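You operate a simulated robot arm through the tools that you are given. There is no shell and no other tool. Be economical: measure what you need, move in short steps, check, and stop when the job is done.

Carry out the task below with a simulated robot arm. There is one attempt and no reset: what you move stays moved.

TASK
Turn the cleaner knob to DONE.
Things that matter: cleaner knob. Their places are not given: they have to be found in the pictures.

It is judged by the outcome, as a careful person would: the job done as asked, and still so three seconds after it is handed in. It fails if anything else is knocked over, pushed out of place, dropped, spilled or broken.

THE ROBOT
A 7-joint arm with a two-finger parallel gripper, fixed in place. Base frame: the origin is at the foot of the arm, x ahead of it, y to its left, z up. Lengths are in m, angles in degrees, forces in N, time in s.
Its first joint turns from -66.0 to 66.0 degrees. Payload 2.5 kg.
Tool frame: the origin (TCP) lies between the finger pads and is the grasp point; the fingertips stand 0.023 m ahead of it; z points along the fingers, y is the line along which they close. The gripper opens to 0.094 m. The fingers are 0.038 m wide and 0.01 m thick; the gripper's body (0.054 by 0.096 m) begins 0.039 m behind the TCP.
Orientation is that of the tool frame in the base frame, as [roll, pitch, yaw] about the fixed x, y, z axes, in that order (R = Rz(yaw) Ry(pitch) Rx(roll)). With the fingers straight down and closing along the base's y, the tool's x points along the base's -x, its y along +y and its z along -z.

THE INTERFACE
- The arm moves only by the tool move_arm. Its argument "deltas" is a list that holds one entry, the list of rows, each a list of 7 numbers: the shift along the tool's x, y, z in units of 20 mm (1.0 is 20 mm), then the turn, a rotation vector about the tool's x, y, z in units of 5 degrees (1.0 is 5 degrees), then the finger opening in mm, from 0 to 94. In form: [[[dx, dy, dz, rx, ry, rz, hand], ...]]. A call has 1 to 10 rows; each row shifts and turns the commanded pose from where the row before left it, along the tool's axes as they then stand. A call with a number of a shift or a turn outside -1 to 1 is refused whole. A row lasts 0.2 s, in which the tool goes at most 0.05 m and 8.6 degrees; a call with a longer step from one row to the next is refused whole, and so is a gripper value outside its range. A pose out of reach is approached as far as the arm can. The call stops where the force on the tool passes 40 N (or 10 N more than at its start, if that is more) or the arm is blocked; 0.2 s more then pass. The fingers move at their own pace (about 0.108 m/s each) and stop on an object; they squeeze with about 36 N. The grip force told is the motor's: it shows also when the fingers shut on nothing. Time passes only in rows, and 0.2 s behind the last, so rows that do not move let the fingers close. It gives the time, the measured TCP pose, the force on the tool (base axes), the opening and the grip force at its end, in the units of the frame above (readings bear some noise).
- Cameras (640 x 400 px; columns grow to the right, rows downward): "scene" is fixed at [0.1351, -0.4183, 0.541]; the picture's right is [0.70, -0.71, 0.00], its down [-0.41, -0.40, -0.82] and it looks along [0.59, 0.57, -0.57] (base axes); focal length 366 px, centre (320, 200). "wrist" rides on the gripper at [-0.039, 0, -0.044] in the tool frame; the picture's right is [0.00, -1.00, 0.00], its down [0.97, 0.00, -0.24] and it looks along [0.24, 0.00, 0.97] (tool axes); focal length 218 px, centre (320, 200).
- capture(camera): a new picture of that camera. No time passes.
- probe_pixels(camera, pixels): for up to 12 pixels [column, row] of the newest picture of that camera ("zoom" is the newest enlarged one), the place [x, y, z] in the base frame of the surface seen there, good to about 0.002 m. No time passes.
- zoom(camera, box): a new picture of the part [left, top, right, bottom] of that camera's present view, enlarged. No time passes.
- job_done(): hands the job in; it is judged then, once.

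Work in short steps. Measure before you move; look again where a grasp or a placing could have gone wrong, and mend it. You have 60 turns and 30 pictures in all, the two below and enlarged ones among them. Open the gripper and draw the arm clear of the work before you hand the job in, unless the task says otherwise; then end with one line.

The tools are called as name(argument=value, ...) on one line, values as JSON. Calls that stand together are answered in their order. move_arm: Moves the arm, as the interface text tells. Its arguments: {"type":"object","properties":{"deltas":{"type":"array","items":{"type":"array","items":{"type":"array","items":{"type":"number"}}}}},"required":["deltas"]} The other tools are called the same way: capture (camera) takes a picture; probe_pixels (camera, pixels) gives the place of the surface under pixels of a picture; zoom (camera, box) takes an enlarged picture of a part of a camera's view; job_done () hands the job in.

At the start:

```text
t: 0.0
ee_pos: [0.2785, -0.1669, 0.3299]
tcp_rot: [-180.0, -0.1, -180.0]
contact_force: [1.3, -0.2, -0.1]
finger_gap: 0.094
gripper_force: 0.0
```

scene: 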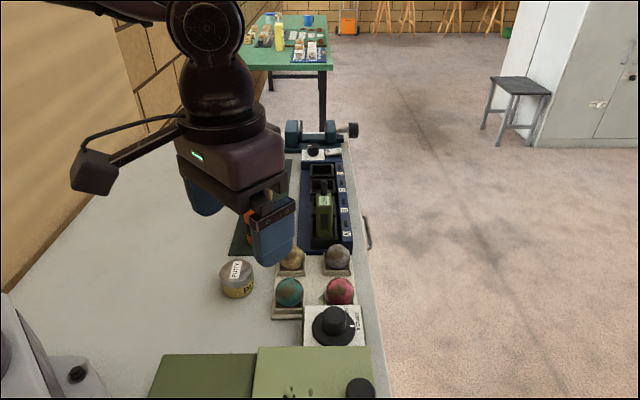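
wrist: 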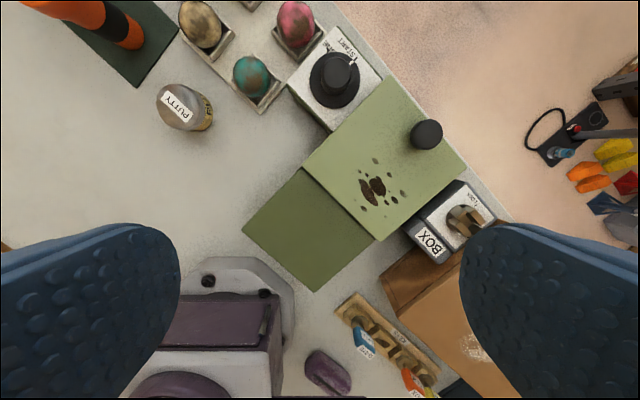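

I see several candidate knobs: one at wrist (335,75) and one at (465,220). I'll enlarge both to read their labels.

zoom(camera="wrist", box=[270, 20, 400, 130])

zoom(camera="scene", box=[260, 290, 400, 400])

zoom(camera="scene", box=[270, 110, 380, 180])

zoom(camera="wrist", box=[390, 170, 520, 280])

```text
3.64 times, centred on (335, 75) of wrist
```

zoom: 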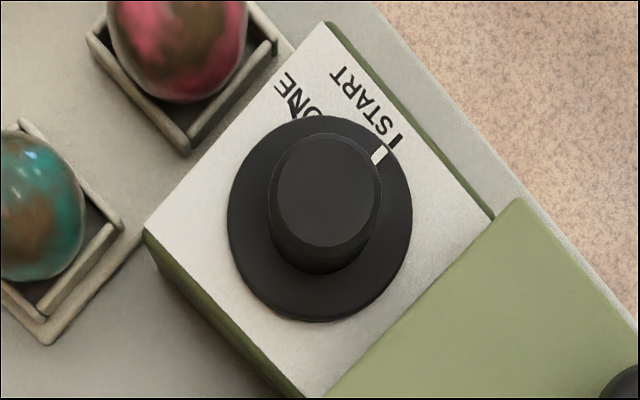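

```text
3.64 times, centred on (330, 345) of scene
```

zoom: 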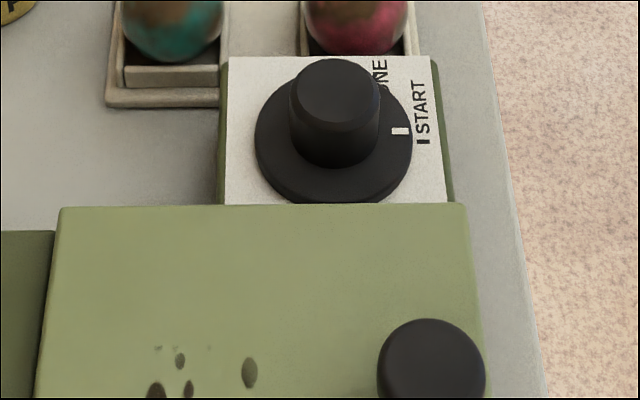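

```text
5.71 times, centred on (325, 145) of scene
```

zoom: 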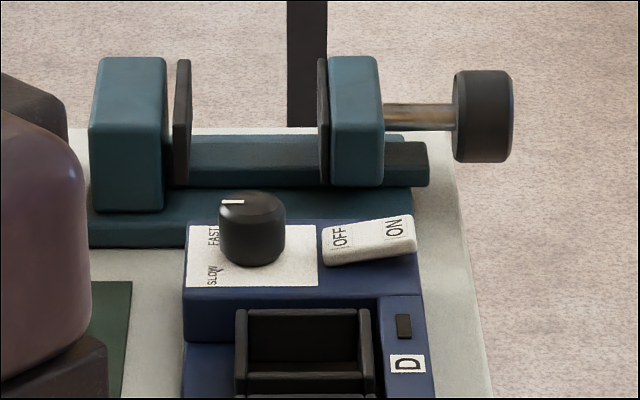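

```text
3.64 times, centred on (455, 225) of wrist
```

zoom: 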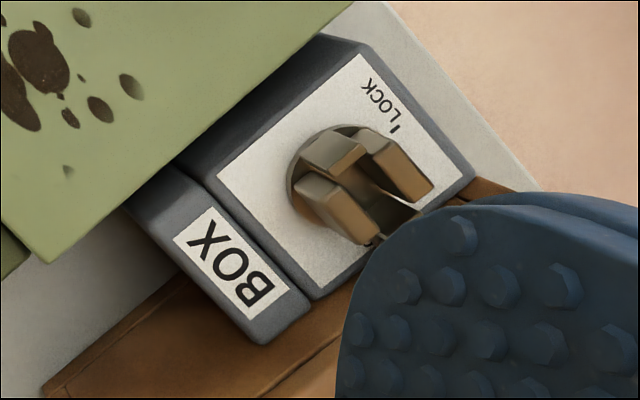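

The START/DONE knob beside the green cleaner block is the one. I'll measure its top, skirt, pointer, and surroundings.

probe_pixels(camera="wrist", pixels=[[336, 74], [327, 62], [345, 68], [336, 84], [316, 92], [351, 63], [355, 58], [300, 88], [297, 32], [254, 75], [427, 133], [360, 120]])

probe_pixels(camera="scene", pixels=[[335, 315], [335, 325], [320, 335], [346, 325], [348, 327], [356, 328], [340, 292], [360, 388], [320, 370]])

```text
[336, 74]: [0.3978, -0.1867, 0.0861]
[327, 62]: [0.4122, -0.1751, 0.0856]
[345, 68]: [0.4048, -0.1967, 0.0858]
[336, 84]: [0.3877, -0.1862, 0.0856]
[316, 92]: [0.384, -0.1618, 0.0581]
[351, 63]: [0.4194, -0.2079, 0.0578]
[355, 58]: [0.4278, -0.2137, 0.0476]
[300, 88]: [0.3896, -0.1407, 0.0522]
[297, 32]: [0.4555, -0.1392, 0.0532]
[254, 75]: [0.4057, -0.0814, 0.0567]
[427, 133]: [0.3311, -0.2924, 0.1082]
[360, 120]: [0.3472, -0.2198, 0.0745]
```

```text
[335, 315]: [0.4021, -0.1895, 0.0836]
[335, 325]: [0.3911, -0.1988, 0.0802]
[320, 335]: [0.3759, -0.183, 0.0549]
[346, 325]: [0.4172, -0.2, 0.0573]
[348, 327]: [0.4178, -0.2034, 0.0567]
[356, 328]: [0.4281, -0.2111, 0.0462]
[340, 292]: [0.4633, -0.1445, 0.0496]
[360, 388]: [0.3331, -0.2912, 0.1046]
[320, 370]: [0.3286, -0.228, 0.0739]
```

The knob's grip centre is about (0.400, -0.187), its top is at z≈0.086, and its skirt is at 0.057. I'll move above it to see the DONE mark.

move_arm(deltas=[[[-0.868, -0.143, 0.5, 0, 0, 0, 94], [-0.868, -0.143, 0.5, 0, 0, 0, 94], [-0.868, -0.143, 0.5, 0, 0, 0, 94], [-0.868, -0.143, 0.5, 0, 0, 0, 94], [-0.868, -0.143, 0.5, 0, 0, 0, 94], [-0.868, -0.143, 0.5, 0, 0, 0, 94], [-0.868, -0.143, 0.5, 0, 0, 0, 94], [0, 0, 0, 0, 0, 0, 94]]])

zoom(camera="wrist", box=[220, 90, 420, 215])

capture(camera="wrist")

```text
t: 1.8
ee_pos: [0.4011, -0.1868, 0.2607]
tcp_rot: [180.0, -0.1, -180.0]
contact_force: [-0.3, 0.0, -0.3]
finger_gap: 0.0938
gripper_force: 0.0
```

```text
3.20 times, centred on (320, 152) of wrist
```

zoom: 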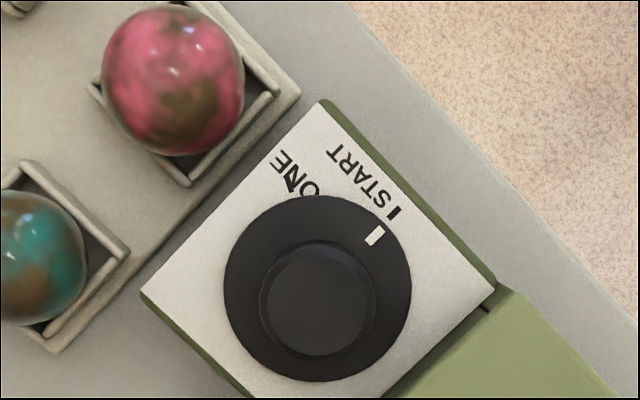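

```text
22 pictures are left
```

wrist: 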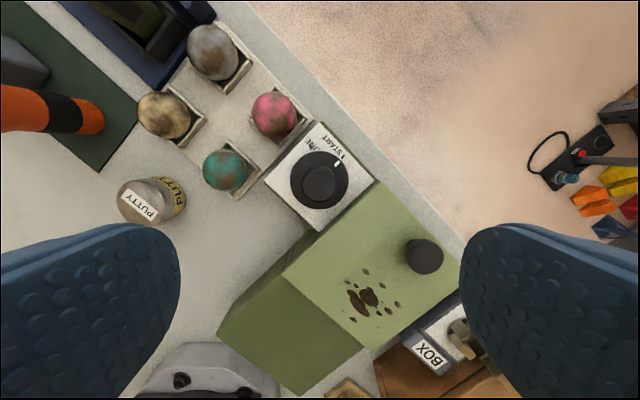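

The skirt hides part of the DONE label. I'll shift the camera further along +x to look from that side.

move_arm(deltas=[[[-0.9, 0.2, 0, 0, 0, 0, 94], [-0.9, 0.2, 0, 0, 0, 0, 94], [-0.9, 0.2, 0, 0, 0, 0, 94], [-0.9, 0.2, 0, 0, 0, 0, 94], [-0.9, 0.2, 0, 0, 0, 0, 94], [0, 0, 0, 0, 0, 0, 94]]])

zoom(camera="wrist", box=[260, 170, 420, 270])

```text
t: 3.2
ee_pos: [0.4901, -0.1673, 0.2612]
tcp_rot: [-179.9, 0.0, 180.0]
contact_force: [0.7, 0.3, -0.5]
finger_gap: 0.094
gripper_force: 0.1
```

```text
4.00 times, centred on (340, 220) of wrist
```

zoom: 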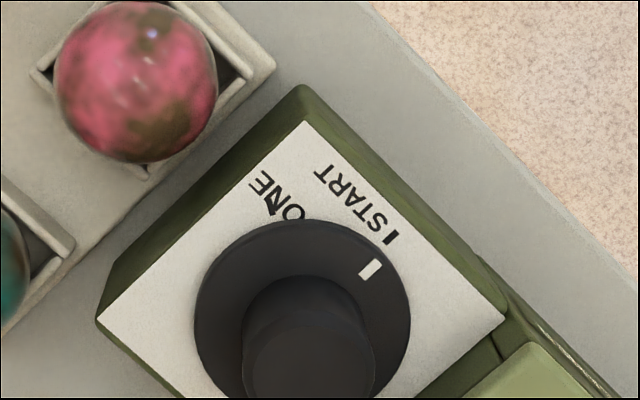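

A thick dark stroke overlies the "N" at zoom (272,205), and it may be the DONE tick. I'll enlarge that area more.

zoom(camera="wrist", box=[310, 202, 374, 242])

```text
10.00 times, centred on (342, 222) of wrist
```

zoom: 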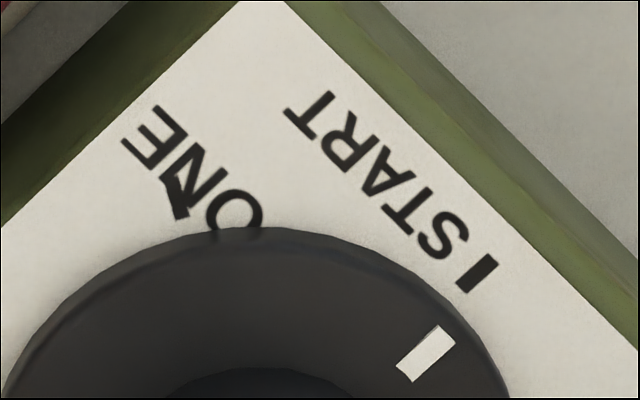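

The DONE tick shows at (177,198), the START tick at (477,274) and the pointer at (426,352). I'll probe them to get the angles.

probe_pixels(camera="zoom", pixels=[[177, 198], [172, 182], [182, 213], [477, 274], [488, 260], [466, 288], [426, 352], [448, 331], [405, 373]])

capture(camera="wrist")

```text
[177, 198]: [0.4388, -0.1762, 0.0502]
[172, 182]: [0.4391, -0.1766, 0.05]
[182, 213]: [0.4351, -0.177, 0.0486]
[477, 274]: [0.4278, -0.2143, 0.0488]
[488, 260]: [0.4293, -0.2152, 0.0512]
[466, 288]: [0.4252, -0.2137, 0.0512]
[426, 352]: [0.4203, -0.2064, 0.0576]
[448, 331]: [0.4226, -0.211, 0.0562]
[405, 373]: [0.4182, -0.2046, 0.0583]
```

```text
19 pictures are left
```

wrist: 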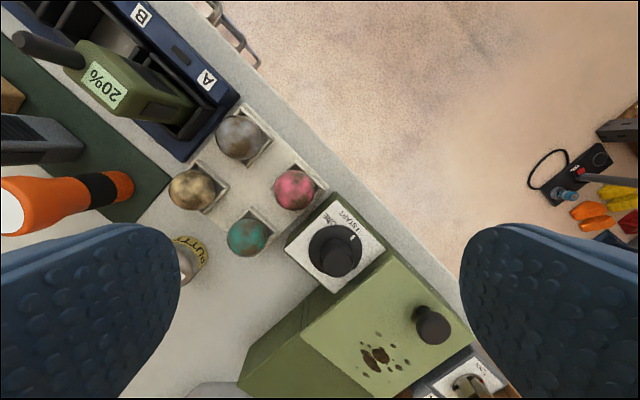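

With the knob's centre at (0.403, -0.186), the pointer is at -49° and the DONE tick at +15°, so it needs about 64° anticlockwise seen from above. I'll move over the knob, yaw 30°, and narrow the fingers to 62 mm.

move_arm(deltas=[[[0.873, -0.185, 0.4, 0, 0, 0, 62], [0.873, -0.185, 0.4, 0, 0, 0, 62], [0.873, -0.185, 0.4, 0, 0, -1, 62], [0.873, -0.185, 0.4, 0, 0, 0, 62]], []])

```text
refused: deltas must be a list of 1 entries
```

move_arm(deltas=[[[0.873, -0.185, 0.5, 0, 0, 0, 62], [0.873, -0.185, 0.5, 0, 0, 0, 62], [0.873, -0.185, 0.5, 0, 0, 0, 62], [0.873, -0.185, 0.5, 0, 0, 0, 62], [0.873, -0.185, 0.5, 0, 0, 0, 62], [0, 0, 0, 0, 0, 0, 62]]])

move_arm(deltas=[[[0, 0, 0, 0, 0, -1, 62], [0, 0, 0, 0, 0, -1, 62], [0, 0, 0, 0, 0, -1, 62], [0, 0, 0, 0, 0, -1, 62], [0, 0, 0, 0, 0, -1, 62], [0, 0, 0, 0, 0, -1, 62], [0, 0, 0, 0, 0, 0, 62]]])

capture(camera="wrist")

```text
t: 4.6
ee_pos: [0.4022, -0.1861, 0.2109]
tcp_rot: [180.0, 0.0, 180.0]
contact_force: [-0.2, 0.7, -0.4]
finger_gap: 0.0622
gripper_force: 0.1
```

```text
t: 6.2
ee_pos: [0.4015, -0.1856, 0.2098]
tcp_rot: [-179.9, 0.0, -149.9]
contact_force: [0.7, -0.2, -0.3]
finger_gap: 0.062
gripper_force: 0.0
```

```text
18 pictures are left
```

wrist: 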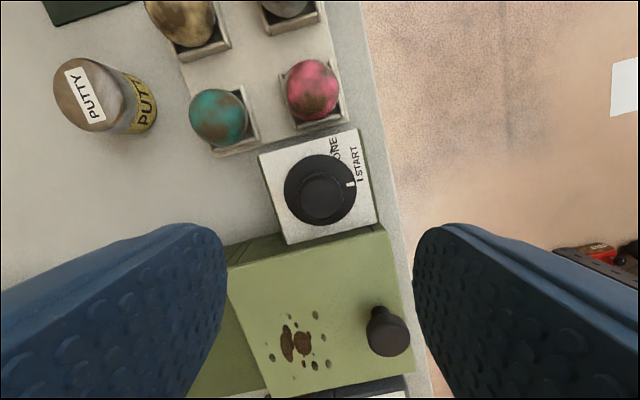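

The knob is centred at (322,200) as predicted for a TCP directly above it. I'll descend to z≈0.085, which leaves the tips about 4 mm above the skirt.

move_arm(deltas=[[[0, 0, 1, 0, 0, 0, 62], [0, 0, 1, 0, 0, 0, 62], [0, 0, 1, 0, 0, 0, 62], [0, 0, 1, 0, 0, 0, 62], [0, 0, 1, 0, 0, 0, 62], [0, 0, 0.7, 0, 0, 0, 62], [0, 0, 0.5, 0, 0, 0, 62], [0, 0, 0, 0, 0, 0, 62]]])

capture(camera="scene")

capture(camera="wrist")

```text
t: 8.0
ee_pos: [0.4016, -0.1855, 0.0867]
tcp_rot: [179.9, 0.0, -150.0]
contact_force: [-0.3, -0.1, 0.2]
finger_gap: 0.0621
gripper_force: 0.1
```

```text
17 pictures are left
```

scene: 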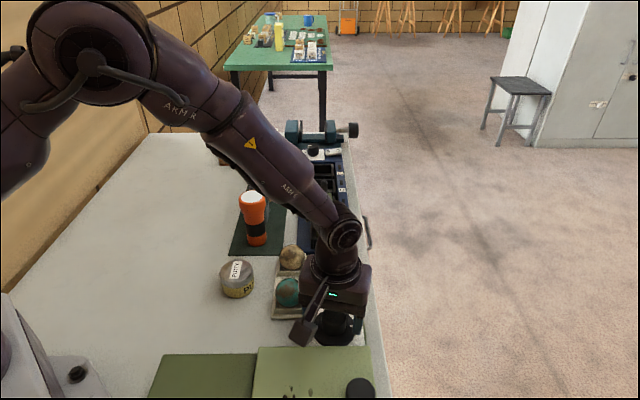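

```text
16 pictures are left
```

wrist: 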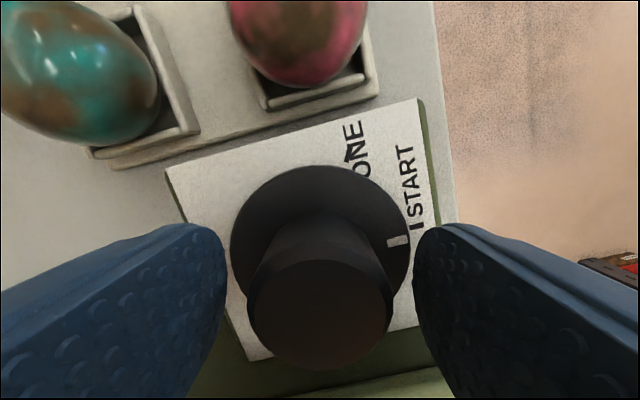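

Everything is clear and the knob sits between the fingers. I'll close on it and try a small 5° turn.

move_arm(deltas=[[[0, 0, 0, 0, 0, 0, 30], [0, 0, 0, 0, 0, 0, 30], [0, 0, 0, 0, 0, 0, 30]]])

move_arm(deltas=[[[0, 0, 0, 0, 0, -1, 30], [0, 0, 0, 0, 0, -1, 30], [0, 0, 0, 0, 0, 0, 30]]])

capture(camera="wrist")

```text
t: 8.8
ee_pos: [0.4017, -0.1854, 0.0861]
tcp_rot: [-180.0, 0.1, -149.9]
contact_force: [2.5, -0.9, -5.0]
finger_gap: 0.0371
gripper_force: 44.9
```

```text
t: 9.6
ee_pos: [0.4026, -0.1846, 0.0864]
tcp_rot: [180.0, 0.1, -140.0]
contact_force: [-3.4, 6.1, 5.2]
finger_gap: 0.0368
gripper_force: 44.8
```

```text
15 pictures are left
```

wrist: 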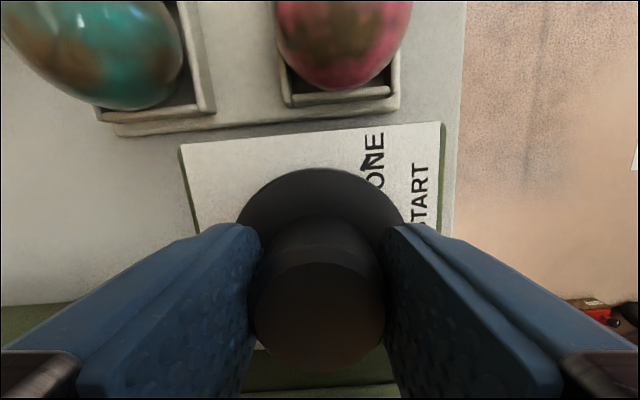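

The forces are low, so the knob seems to turn with the fingers. I'll turn another 45°.

move_arm(deltas=[[[0, 0, 0, 0, 0, -1, 30], [0, 0, 0, 0, 0, -1, 30], [0, 0, 0, 0, 0, -1, 30], [0, 0, 0, 0, 0, -1, 30], [0, 0, 0, 0, 0, -1, 30], [0, 0, 0, 0, 0, -1, 30], [0, 0, 0, 0, 0, -1, 30], [0, 0, 0, 0, 0, -1, 30], [0, 0, 0, 0, 0, -1, 30], [0, 0, 0, 0, 0, 0, 30]]])

capture(camera="wrist")

```text
t: 11.8
ee_pos: [0.4007, -0.1864, 0.0866]
tcp_rot: [179.8, 0.1, -95.0]
contact_force: [-14.3, 4.5, -1.9]
finger_gap: 0.0372
gripper_force: 45.3
```

```text
14 pictures are left
```

wrist: 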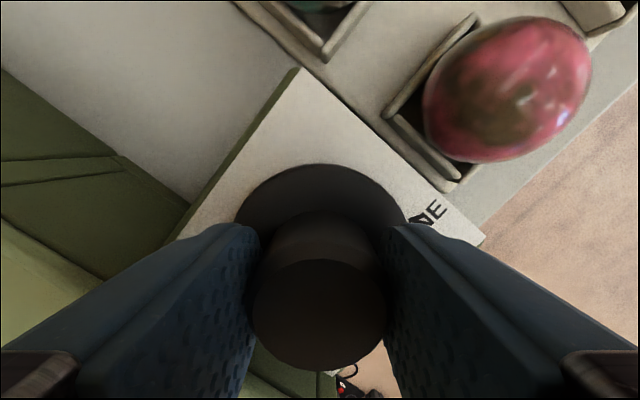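

The arm has turned 55°, so I'll add the last 9° and let it settle.

move_arm(deltas=[[[0, 0, 0, 0, 0, -0.9, 30], [0, 0, 0, 0, 0, -0.9, 30], [0, 0, 0, 0, 0, 0, 30]]])

move_arm(deltas=[[[0, 0, 0, 0, 0, 0, 60], [0, 0, 0, 0, 0, 0, 60], [0, 0, -0.5, 0, 0, 0, 60], [0, 0, -1, 0, 0, 0, 60], [0, 0, -1, 0, 0, 0, 60], [0, 0, -1, 0, 0, 0, 60], [0, 0, -1, 0, 0, 0, 60], [0, 0, -1, 0, 0, 0, 60], [0, 0, 0, 0, 0, 0, 60]]])

capture(camera="wrist")

```text
t: 12.6
ee_pos: [0.4009, -0.1847, 0.0841]
tcp_rot: [179.6, 0.2, -86.0]
contact_force: [-19.9, 7.2, 2.8]
finger_gap: 0.0371
gripper_force: 45.3
```

```text
t: 14.6
ee_pos: [0.4038, -0.1836, 0.195]
tcp_rot: [180.0, 0.0, -85.9]
contact_force: [0.0, -0.3, -0.1]
finger_gap: 0.0602
gripper_force: 0.1
```

```text
13 pictures are left
```

wrist: 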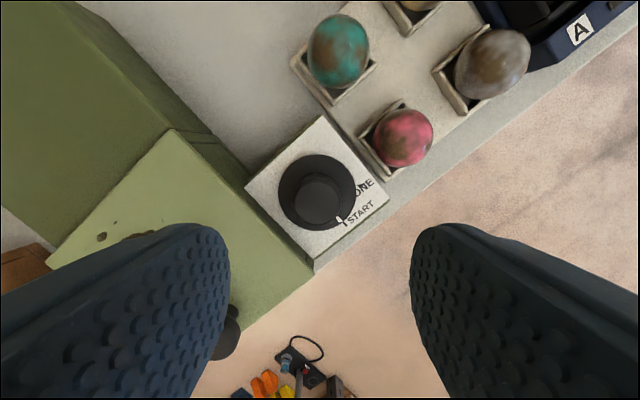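

The pointer looks to be still near START, so it either slipped, sprang back, or is locked in that direction. I'll enlarge it.

zoom(camera="wrist", box=[240, 110, 400, 210])

zoom(camera="wrist", box=[310, 165, 390, 235])

```text
4.00 times, centred on (320, 160) of wrist
```

zoom: 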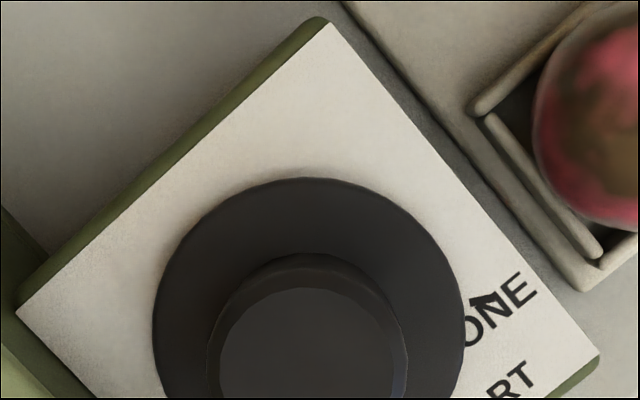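

```text
5.71 times, centred on (350, 200) of wrist
```

zoom: 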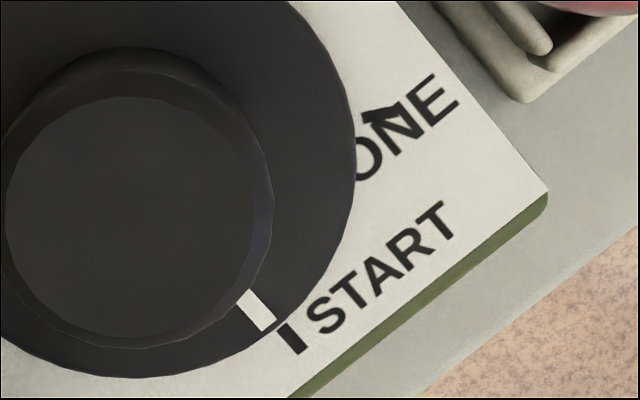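

The pointer is still on START, so the fingers slipped or it sprang back. I'll regrip with the pointer in camera view (fingers along about 80°) and test in both directions, first rotating back while high.

move_arm(deltas=[[[0, 0, 0, 0, 0, 1, 60], [0, 0, 0, 0, 0, 1, 60], [0, 0, 0, 0, 0, 1, 60], [0, 0, 0, 0, 0, 1, 60], [0, 0, 0, 0, 0, 1, 60], [0, 0, 0, 0, 0, 1, 60], [0, 0, 0, 0, 0, 1, 60], [0, 0, 0, 0, 0, 1, 60], [0, 0, 0, 0, 0, 1, 60], [0, 0, 0, 0, 0, 1, 60]]])

move_arm(deltas=[[[0, 0, 0, 0, 0, 1, 54], [0, 0, 0, 0, 0, 1, 54], [0, 0, 0, 0, 0, 1, 54], [0, 0, 0, 0, 0, 1, 54], [0, 0, 0, 0, 0, 1, 54], [0, 0, 0, 0, 0, 1, 54], [0, 0, 0, 0, 0, 1, 54], [0, 0, 0, 0, 0, 1, 54], [0, 0, 0, 0, 0, 1, 54], [0, 0, 0, 0, 0, 1, 54]]])

capture(camera="wrist")

```text
t: 16.8
ee_pos: [0.4013, -0.1856, 0.1965]
tcp_rot: [-180.0, 0.0, -136.1]
contact_force: [-0.9, 0.2, 0.1]
finger_gap: 0.06
gripper_force: 0.0
```

```text
t: 19.0
ee_pos: [0.4038, -0.1855, 0.1958]
tcp_rot: [-180.0, 0.1, 174.0]
contact_force: [0.2, 0.9, -0.3]
finger_gap: 0.0541
gripper_force: 0.1
```

```text
10 pictures are left
```

wrist: 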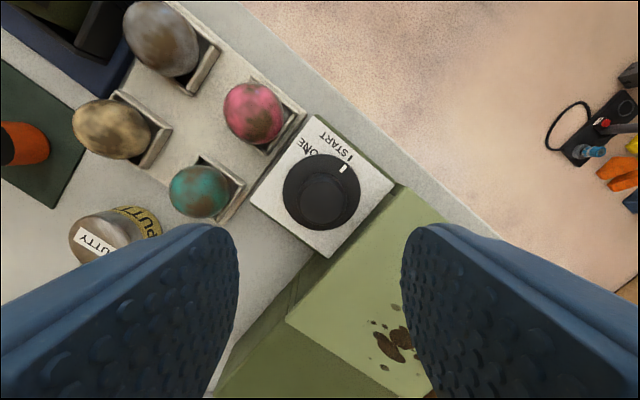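

I have ten pictures left. Probing is free, so I'll check the lid edge clearance before descending.

probe_pixels(camera="wrist", pixels=[[400, 192], [390, 205], [370, 225], [360, 232], [352, 240], [345, 245], [372, 215], [376, 212], [323, 205], [343, 168]])

```text
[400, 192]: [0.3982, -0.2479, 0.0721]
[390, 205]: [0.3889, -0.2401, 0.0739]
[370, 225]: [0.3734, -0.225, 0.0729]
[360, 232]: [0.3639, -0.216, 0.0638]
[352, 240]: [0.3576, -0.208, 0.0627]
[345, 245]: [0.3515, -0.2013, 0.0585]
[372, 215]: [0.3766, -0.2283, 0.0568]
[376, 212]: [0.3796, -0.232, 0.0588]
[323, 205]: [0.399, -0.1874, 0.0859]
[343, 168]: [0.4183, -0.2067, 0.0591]
```

The lid edge is about 48 mm from the knob centre, which is enough clearance. I'll descend, grip, and turn 20° clockwise as a test.

move_arm(deltas=[[[0, 0, 1, 0, 0, 0, 54], [0, 0, 1, 0, 0, 0, 54], [0, 0, 1, 0, 0, 0, 54], [0, 0, 1, 0, 0, 0, 54], [0, 0, 1, 0, 0, 0, 54], [0, 0, 0.6, 0, 0, 0, 54], [0, 0, 0, 0, 0, 0, 54], [0, 0, 0, 0, 0, 0, 20], [0, 0, 0, 0, 0, 0, 20], [0, 0, 0, 0, 0, 0, 20]]])

move_arm(deltas=[[[0, 0, 0, 0, 0, 1, 20], [0, 0, 0, 0, 0, 1, 20], [0, 0, 0, 0, 0, 1, 20], [0, 0, 0, 0, 0, 1, 20], [0, 0, 0, 0, 0, 0, 20]]])

capture(camera="wrist")

```text
t: 21.2
ee_pos: [0.4012, -0.1872, 0.0847]
tcp_rot: [179.9, 0.0, 174.0]
contact_force: [4.0, -5.2, -10.0]
finger_gap: 0.0372
gripper_force: 44.9
```

```text
t: 22.4
ee_pos: [0.4014, -0.1868, 0.0839]
tcp_rot: [-180.0, 0.0, 153.9]
contact_force: [-12.1, -4.9, 26.3]
finger_gap: 0.0373
gripper_force: 45.2
```

```text
9 pictures are left
```

wrist: 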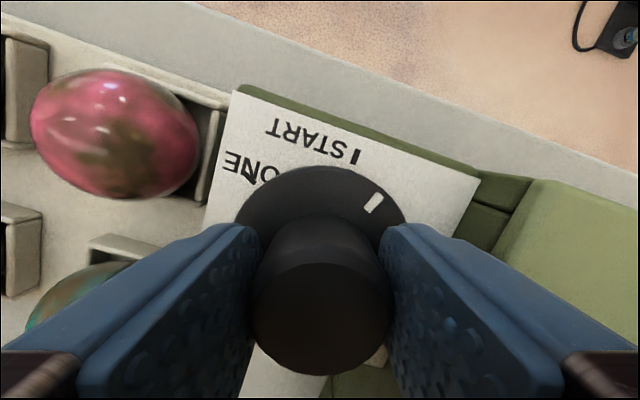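

The pointer at (374,203) has turned clockwise with the grip, so START is a stop and DONE is the long way round, about 296° clockwise. The upward force is 26 N, so I'll ease up 1 mm and continue.

move_arm(deltas=[[[0, 0, -0.05, 0, 0, 0, 20], [0, 0, 0, 0, 0, 1, 20], [0, 0, 0, 0, 0, 1, 20], [0, 0, 0, 0, 0, 1, 20], [0, 0, 0, 0, 0, 1, 20], [0, 0, 0, 0, 0, 1, 20], [0, 0, 0, 0, 0, 1, 20], [0, 0, 0, 0, 0, 1, 20], [0, 0, 0, 0, 0, 1, 20], [0, 0, 0, 0, 0, 0, 20]]])

```text
t: 24.6
ee_pos: [0.4001, -0.1881, 0.0852]
tcp_rot: [-179.8, 0.1, 113.6]
contact_force: [-3.9, -20.8, -6.8]
finger_gap: 0.0372
gripper_force: 45.1
```

It has turned 60° so far with moderate force. I'll continue another 45°.

move_arm(deltas=[[[0, 0, 0, 0, 0, 1, 20], [0, 0, 0, 0, 0, 1, 20], [0, 0, 0, 0, 0, 1, 20], [0, 0, 0, 0, 0, 1, 20], [0, 0, 0, 0, 0, 1, 20], [0, 0, 0, 0, 0, 1, 20], [0, 0, 0, 0, 0, 1, 20], [0, 0, 0, 0, 0, 1, 20], [0, 0, 0, 0, 0, 1, 20], [0, 0, 0, 0, 0, 0, 20]]])

capture(camera="wrist")

```text
t: 26.8
ee_pos: [0.4011, -0.1879, 0.0838]
tcp_rot: [-179.8, 0.2, 68.8]
contact_force: [-15.6, -18.4, -1.5]
finger_gap: 0.0374
gripper_force: 44.2
```

```text
8 pictures are left
```

wrist: 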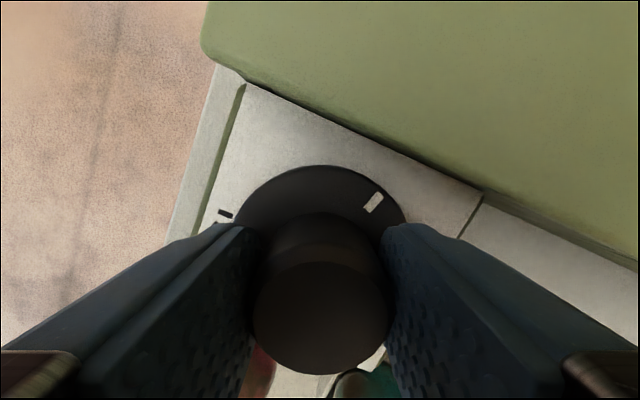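

There's no slip: the pointer is fixed relative to the fingers and the knob has turned 105°. I'll continue.

move_arm(deltas=[[[0, 0, 0, 0, 0, 1, 20], [0, 0, 0, 0, 0, 1, 20], [0, 0, 0, 0, 0, 1, 20], [0, 0, 0, 0, 0, 1, 20], [0, 0, 0, 0, 0, 1, 20], [0, 0, 0, 0, 0, 1, 20], [0, 0, 0, 0, 0, 1, 20], [0, 0, 0, 0, 0, 1, 20], [0, 0, 0, 0, 0, 1, 20], [0, 0, 0, 0, 0, 0, 20]]])

```text
t: 29.0
ee_pos: [0.3998, -0.1854, 0.0844]
tcp_rot: [180.0, 0.1, 23.9]
contact_force: [-23.5, -6.8, 14.1]
finger_gap: 0.0373
gripper_force: 45.1
```

The yaw is 24° and tracking well. I'll continue another 40°.

move_arm(deltas=[[[0, 0, -0.02, 0, 0, 1, 20], [0, 0, 0, 0, 0, 1, 20], [0, 0, 0, 0, 0, 1, 20], [0, 0, 0, 0, 0, 1, 20], [0, 0, 0, 0, 0, 1, 20], [0, 0, 0, 0, 0, 1, 20], [0, 0, 0, 0, 0, 1, 20], [0, 0, 0, 0, 0, 1, 20], [0, 0, 0, 0, 0, 0, 20]]])

```text
t: 31.0
ee_pos: [0.4002, -0.1863, 0.0854]
tcp_rot: [179.9, 0.1, -16.1]
contact_force: [-12.2, -21.6, -23.6]
finger_gap: 0.0369
gripper_force: 44.7
```

It has turned 190°. I'll continue in smaller batches to watch for the wrist limit.

move_arm(deltas=[[[0, 0, 0, 0, 0, 1, 20], [0, 0, 0, 0, 0, 1, 20], [0, 0, 0, 0, 0, 1, 20], [0, 0, 0, 0, 0, 1, 20], [0, 0, 0, 0, 0, 0, 20]]])

```text
t: 32.2
ee_pos: [0.3999, -0.1872, 0.0853]
tcp_rot: [180.0, 0.1, -36.2]
contact_force: [-11.3, -22.4, -21.2]
finger_gap: 0.0368
gripper_force: 44.9
```

move_arm(deltas=[[[0, 0, 0, 0, 0, 1, 20], [0, 0, 0, 0, 0, 1, 20], [0, 0, 0, 0, 0, 1, 20], [0, 0, 0, 0, 0, 1, 20], [0, 0, 0, 0, 0, 0, 20]]])

capture(camera="wrist")

```text
t: 33.4
ee_pos: [0.4011, -0.1863, 0.0857]
tcp_rot: [179.8, 0.1, -56.1]
contact_force: [-14.4, -17.8, -7.2]
finger_gap: 0.0369
gripper_force: 45.1
```

```text
7 pictures are left
```

wrist: 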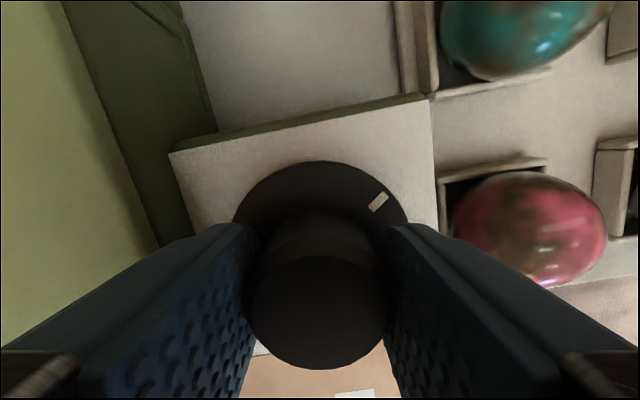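

The knob has turned 230° with almost no slip, since the pointer is at (378,202). I'll continue another 45°.

move_arm(deltas=[[[0, 0, 0, 0, 0, 1, 20], [0, 0, 0, 0, 0, 1, 20], [0, 0, 0, 0, 0, 1, 20], [0, 0, 0, 0, 0, 1, 20], [0, 0, 0, 0, 0, 0, 20]]])

move_arm(deltas=[[[0, 0, 0, 0, 0, 1, 20], [0, 0, 0, 0, 0, 1, 20], [0, 0, 0, 0, 0, 1, 20], [0, 0, 0, 0, 0, 1, 20], [0, 0, 0, 0, 0, 1, 20], [0, 0, 0, 0, 0, 0, 20]]])

```text
t: 34.6
ee_pos: [0.4005, -0.1865, 0.0857]
tcp_rot: [179.9, 0.1, -63.4]
contact_force: [-18.5, -14.0, 8.7]
finger_gap: 0.0371
gripper_force: 45.1
out of reach, approached as far as the arm can: row 3, 4
```

```text
t: 35.4
ee_pos: [0.3968, -0.1786, 0.0866]
tcp_rot: [-177.8, -1.2, -65.3]
contact_force: [-5.3, 10.2, 5.6]
finger_gap: 0.0373
gripper_force: 44.5
stopped in row 4: the force on the tool passed its limit (the readings are from after the stop); the commanded pose is now the measured one
out of reach, approached as far as the arm can: row 1, 2, 3
```

The wrist limit is at yaw ≈ -64°, with the knob turned about 238°. I'll release, lift straight up, and look.

move_arm(deltas=[[[0, 0, 0, 0, 0, 0, 58], [0, 0, 0, 0, 0, 0, 58], [0, 0, -0.5, 0, 0, 0, 58], [0, 0, -1, 0, 0, 0, 58], [0, 0, -1, 0, 0, 0, 58], [0, 0, -1, 0, 0, 0, 58], [0, 0, -1, 0, 0, 0, 58], [0, 0, -1, 0, 0, 0, 58], [0, 0, 0, 0, 0, 0, 58]]])

capture(camera="wrist")

```text
t: 37.4
ee_pos: [0.3922, -0.1777, 0.1954]
tcp_rot: [-177.8, -1.3, -65.5]
contact_force: [-0.2, 0.0, -0.1]
finger_gap: 0.0581
gripper_force: 0.1
```

```text
6 pictures are left
```

wrist: 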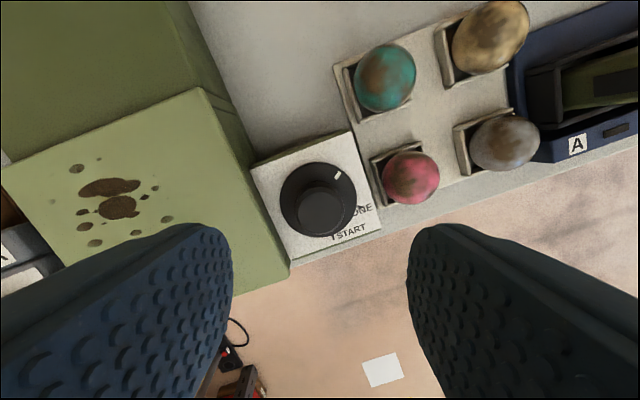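

The knob held its position, with the pointer at (338,175). I'll probe the pointer, knob, and ticks for exact angles.

probe_pixels(camera="wrist", pixels=[[338, 175], [340, 173], [336, 177], [321, 207], [333, 236], [361, 208], [308, 207], [334, 207], [321, 195], [321, 219]])

```text
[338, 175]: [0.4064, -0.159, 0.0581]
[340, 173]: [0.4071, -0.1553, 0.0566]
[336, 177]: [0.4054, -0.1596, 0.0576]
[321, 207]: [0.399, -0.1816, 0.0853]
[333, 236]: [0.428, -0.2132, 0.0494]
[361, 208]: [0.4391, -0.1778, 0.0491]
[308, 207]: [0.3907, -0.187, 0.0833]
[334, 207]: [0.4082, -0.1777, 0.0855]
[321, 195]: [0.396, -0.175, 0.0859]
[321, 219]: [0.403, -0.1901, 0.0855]
```

The pointer is at about +80° and DONE at about +14°, so 66° clockwise remains. I'll level the tool and unwind it 100° while high.

move_arm(deltas=[[[0, 0, 0, -0.44, -0.26, 0, 58], [0, 0, 0, 0, 0, -1, 58], [0, 0, 0, 0, 0, -1, 58], [0, 0, 0, 0, 0, -1, 58], [0, 0, 0, 0, 0, -1, 58], [0, 0, 0, 0, 0, -1, 58], [0, 0, 0, 0, 0, -1, 58], [0, 0, 0, 0, 0, -1, 58], [0, 0, 0, 0, 0, -1, 58], [0, 0, 0, 0, 0, -1, 58]]])

move_arm(deltas=[[[0, 0, 0, 0, 0, -1, 58], [0, 0, 0, 0, 0, -1, 58], [0, 0, 0, 0, 0, -1, 58], [0, 0, 0, 0, 0, -1, 58], [0, 0, 0, 0, 0, -1, 58], [0, 0, 0, 0, 0, -1, 58], [0, 0, 0, 0, 0, -1, 58], [0, 0, 0, 0, 0, -1, 58], [0, 0, 0, 0, 0, -1, 58], [0, 0, 0, 0, 0, -1, 58]]])

```text
t: 39.6
ee_pos: [0.3923, -0.1792, 0.1958]
tcp_rot: [-179.8, 0.0, -20.5]
contact_force: [0.5, 0.9, 0.4]
finger_gap: 0.0578
gripper_force: 0.1
```

```text
t: 41.8
ee_pos: [0.3914, -0.179, 0.1957]
tcp_rot: [-180.0, -0.1, 29.6]
contact_force: [-1.0, -0.1, 0.0]
finger_gap: 0.058
gripper_force: 0.0
```

The tool is level at yaw 29.6°. I'll centre over the knob, descend, and grip.

move_arm(deltas=[[[0.235, 0.548, 0, 0, 0, 0, 58], [0, 0, 1, 0, 0, 0, 58], [0, 0, 1, 0, 0, 0, 58], [0, 0, 1, 0, 0, 0, 58], [0, 0, 1, 0, 0, 0, 58], [0, 0, 0.9, 0, 0, 0, 58], [0, 0, 0.6, 0, 0, 0, 58], [0, 0, 0, 0, 0, 0, 20], [0, 0, 0, 0, 0, 0, 20], [0, 0, 0, 0, 0, 0, 20]]])

```text
t: 44.0
ee_pos: [0.4009, -0.1846, 0.0859]
tcp_rot: [180.0, 0.0, 29.5]
contact_force: [0.1, -1.3, -1.6]
finger_gap: 0.0368
gripper_force: 44.8
```

Gripped with low force. I'll turn 66° clockwise, in two batches.

move_arm(deltas=[[[0, 0, 0, 0, 0, 1, 20], [0, 0, 0, 0, 0, 1, 20], [0, 0, 0, 0, 0, 1, 20], [0, 0, 0, 0, 0, 1, 20], [0, 0, 0, 0, 0, 1, 20], [0, 0, 0, 0, 0, 1, 20], [0, 0, 0, 0, 0, 1, 20], [0, 0, 0, 0, 0, 0, 20]]])

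move_arm(deltas=[[[0, 0, 0, 0, 0, 1, 20], [0, 0, 0, 0, 0, 1, 20], [0, 0, 0, 0, 0, 1, 20], [0, 0, 0, 0, 0, 1, 20], [0, 0, 0, 0, 0, 1, 20], [0, 0, 0, 0, 0, 1, 20], [0, 0, 0, 0, 0, 0.2, 20], [0, 0, 0, 0, 0, 0, 20]]])

move_arm(deltas=[[[0, 0, 0, 0, 0, 0, 54], [0, 0, 0, 0, 0, 0, 54], [0, 0, -0.5, 0, 0, 0, 54], [0, 0, -1, 0, 0, 0, 54], [0, 0, -1, 0, 0, 0, 54], [0, 0, -1, 0, 0, 0, 54], [0, 0, -1, 0, 0, 0, 54], [0, 0, -1, 0, 0, 0, 54], [0, 0, 0, 0, 0, 0, 54]]])

capture(camera="wrist")

```text
t: 45.8
ee_pos: [0.4004, -0.1852, 0.0866]
tcp_rot: [179.9, 0.0, -5.6]
contact_force: [11.1, -10.6, -21.7]
finger_gap: 0.0373
gripper_force: 44.2
```

```text
t: 47.6
ee_pos: [0.4004, -0.1846, 0.0855]
tcp_rot: [179.9, 0.1, -36.7]
contact_force: [-0.8, -7.5, -13.8]
finger_gap: 0.0372
gripper_force: 45.1
```

```text
t: 49.6
ee_pos: [0.4007, -0.1866, 0.1964]
tcp_rot: [-179.9, 0.0, -36.6]
contact_force: [0.1, -0.7, 0.2]
finger_gap: 0.0538
gripper_force: 0.1
```

```text
5 pictures are left
```

wrist: 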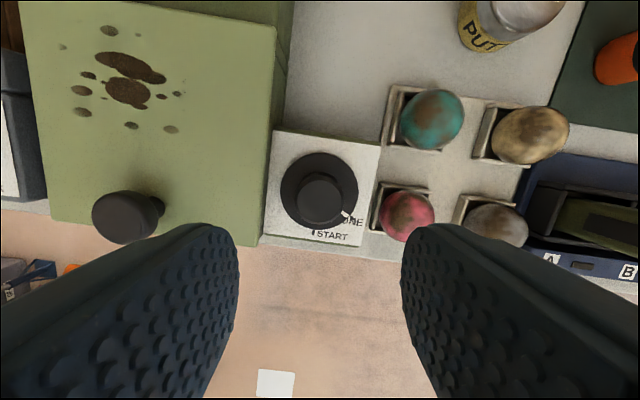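

The pointer now appears at DONE. I'll enlarge it to check the alignment.

zoom(camera="wrist", box=[270, 145, 382, 250])

```text
3.81 times, centred on (326, 198) of wrist
```

zoom: 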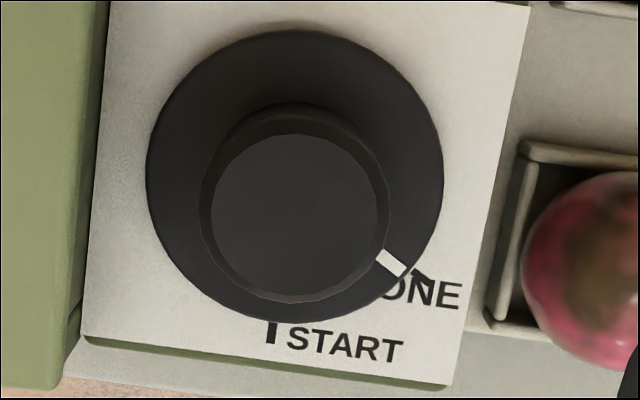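

probe_pixels(camera="zoom", pixels=[[390, 262], [383, 257], [398, 267], [420, 276], [416, 273], [428, 281], [271, 330]])

```text
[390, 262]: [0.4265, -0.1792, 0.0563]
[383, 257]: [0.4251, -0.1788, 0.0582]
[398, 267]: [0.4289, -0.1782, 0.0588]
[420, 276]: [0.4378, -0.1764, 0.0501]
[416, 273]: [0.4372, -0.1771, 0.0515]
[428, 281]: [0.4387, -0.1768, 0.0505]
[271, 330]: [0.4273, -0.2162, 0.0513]
```

The pointer is at about 16° and the DONE tick at about 14.5°, so they agree within measurement error. I'll draw the arm clear and take a final look.

move_arm(deltas=[[[0, 0, -1, 0, 0, 0, 70], [0, 0, -1, 0, 0, 0, 90], [-0.5, 0, -1, 0, 0, 0, 94], [-1, 0.5, -1, 0, 0, 0, 94], [-1, 0.5, -1, 0, 0, 0, 94], [-1, 0.5, 0, 0, 0, 0, 94], [-1, 0.5, 0, 0, 0, 0, 94], [0, 0, 0, 0, 0, 0, 94]]])

capture(camera="scene")

zoom(camera="scene", box=[290, 290, 390, 360])

```text
t: 51.4
ee_pos: [0.3033, -0.1648, 0.2959]
tcp_rot: [-179.9, 0.0, -36.5]
contact_force: [0.3, -0.5, -0.8]
finger_gap: 0.094
gripper_force: 0.0
```

```text
3 pictures are left
```

scene: 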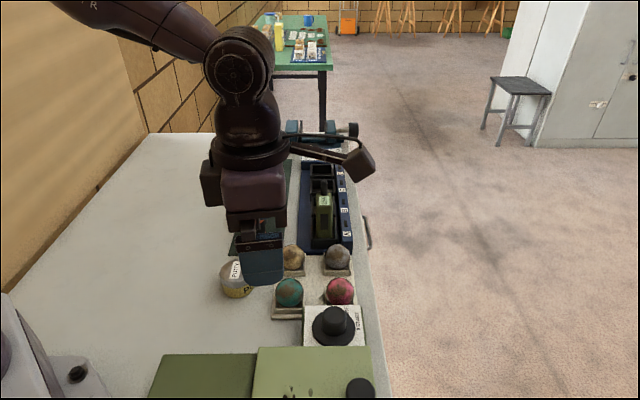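

```text
5.71 times, centred on (340, 325) of scene
```

zoom: 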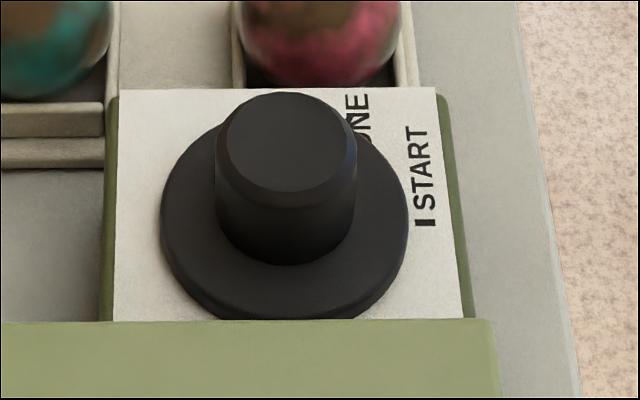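

The arm is clear and nothing else in the scene has moved, so I'm handing the job in.

job_done()

```text
The job is handed in.
```

The cleaner knob is turned to DONE, about 295° clockwise from START because it would not turn the short way, and its pointer is within about 2° of the DONE mark; the gripper is open, the arm is clear, and nothing else in view was disturbed.
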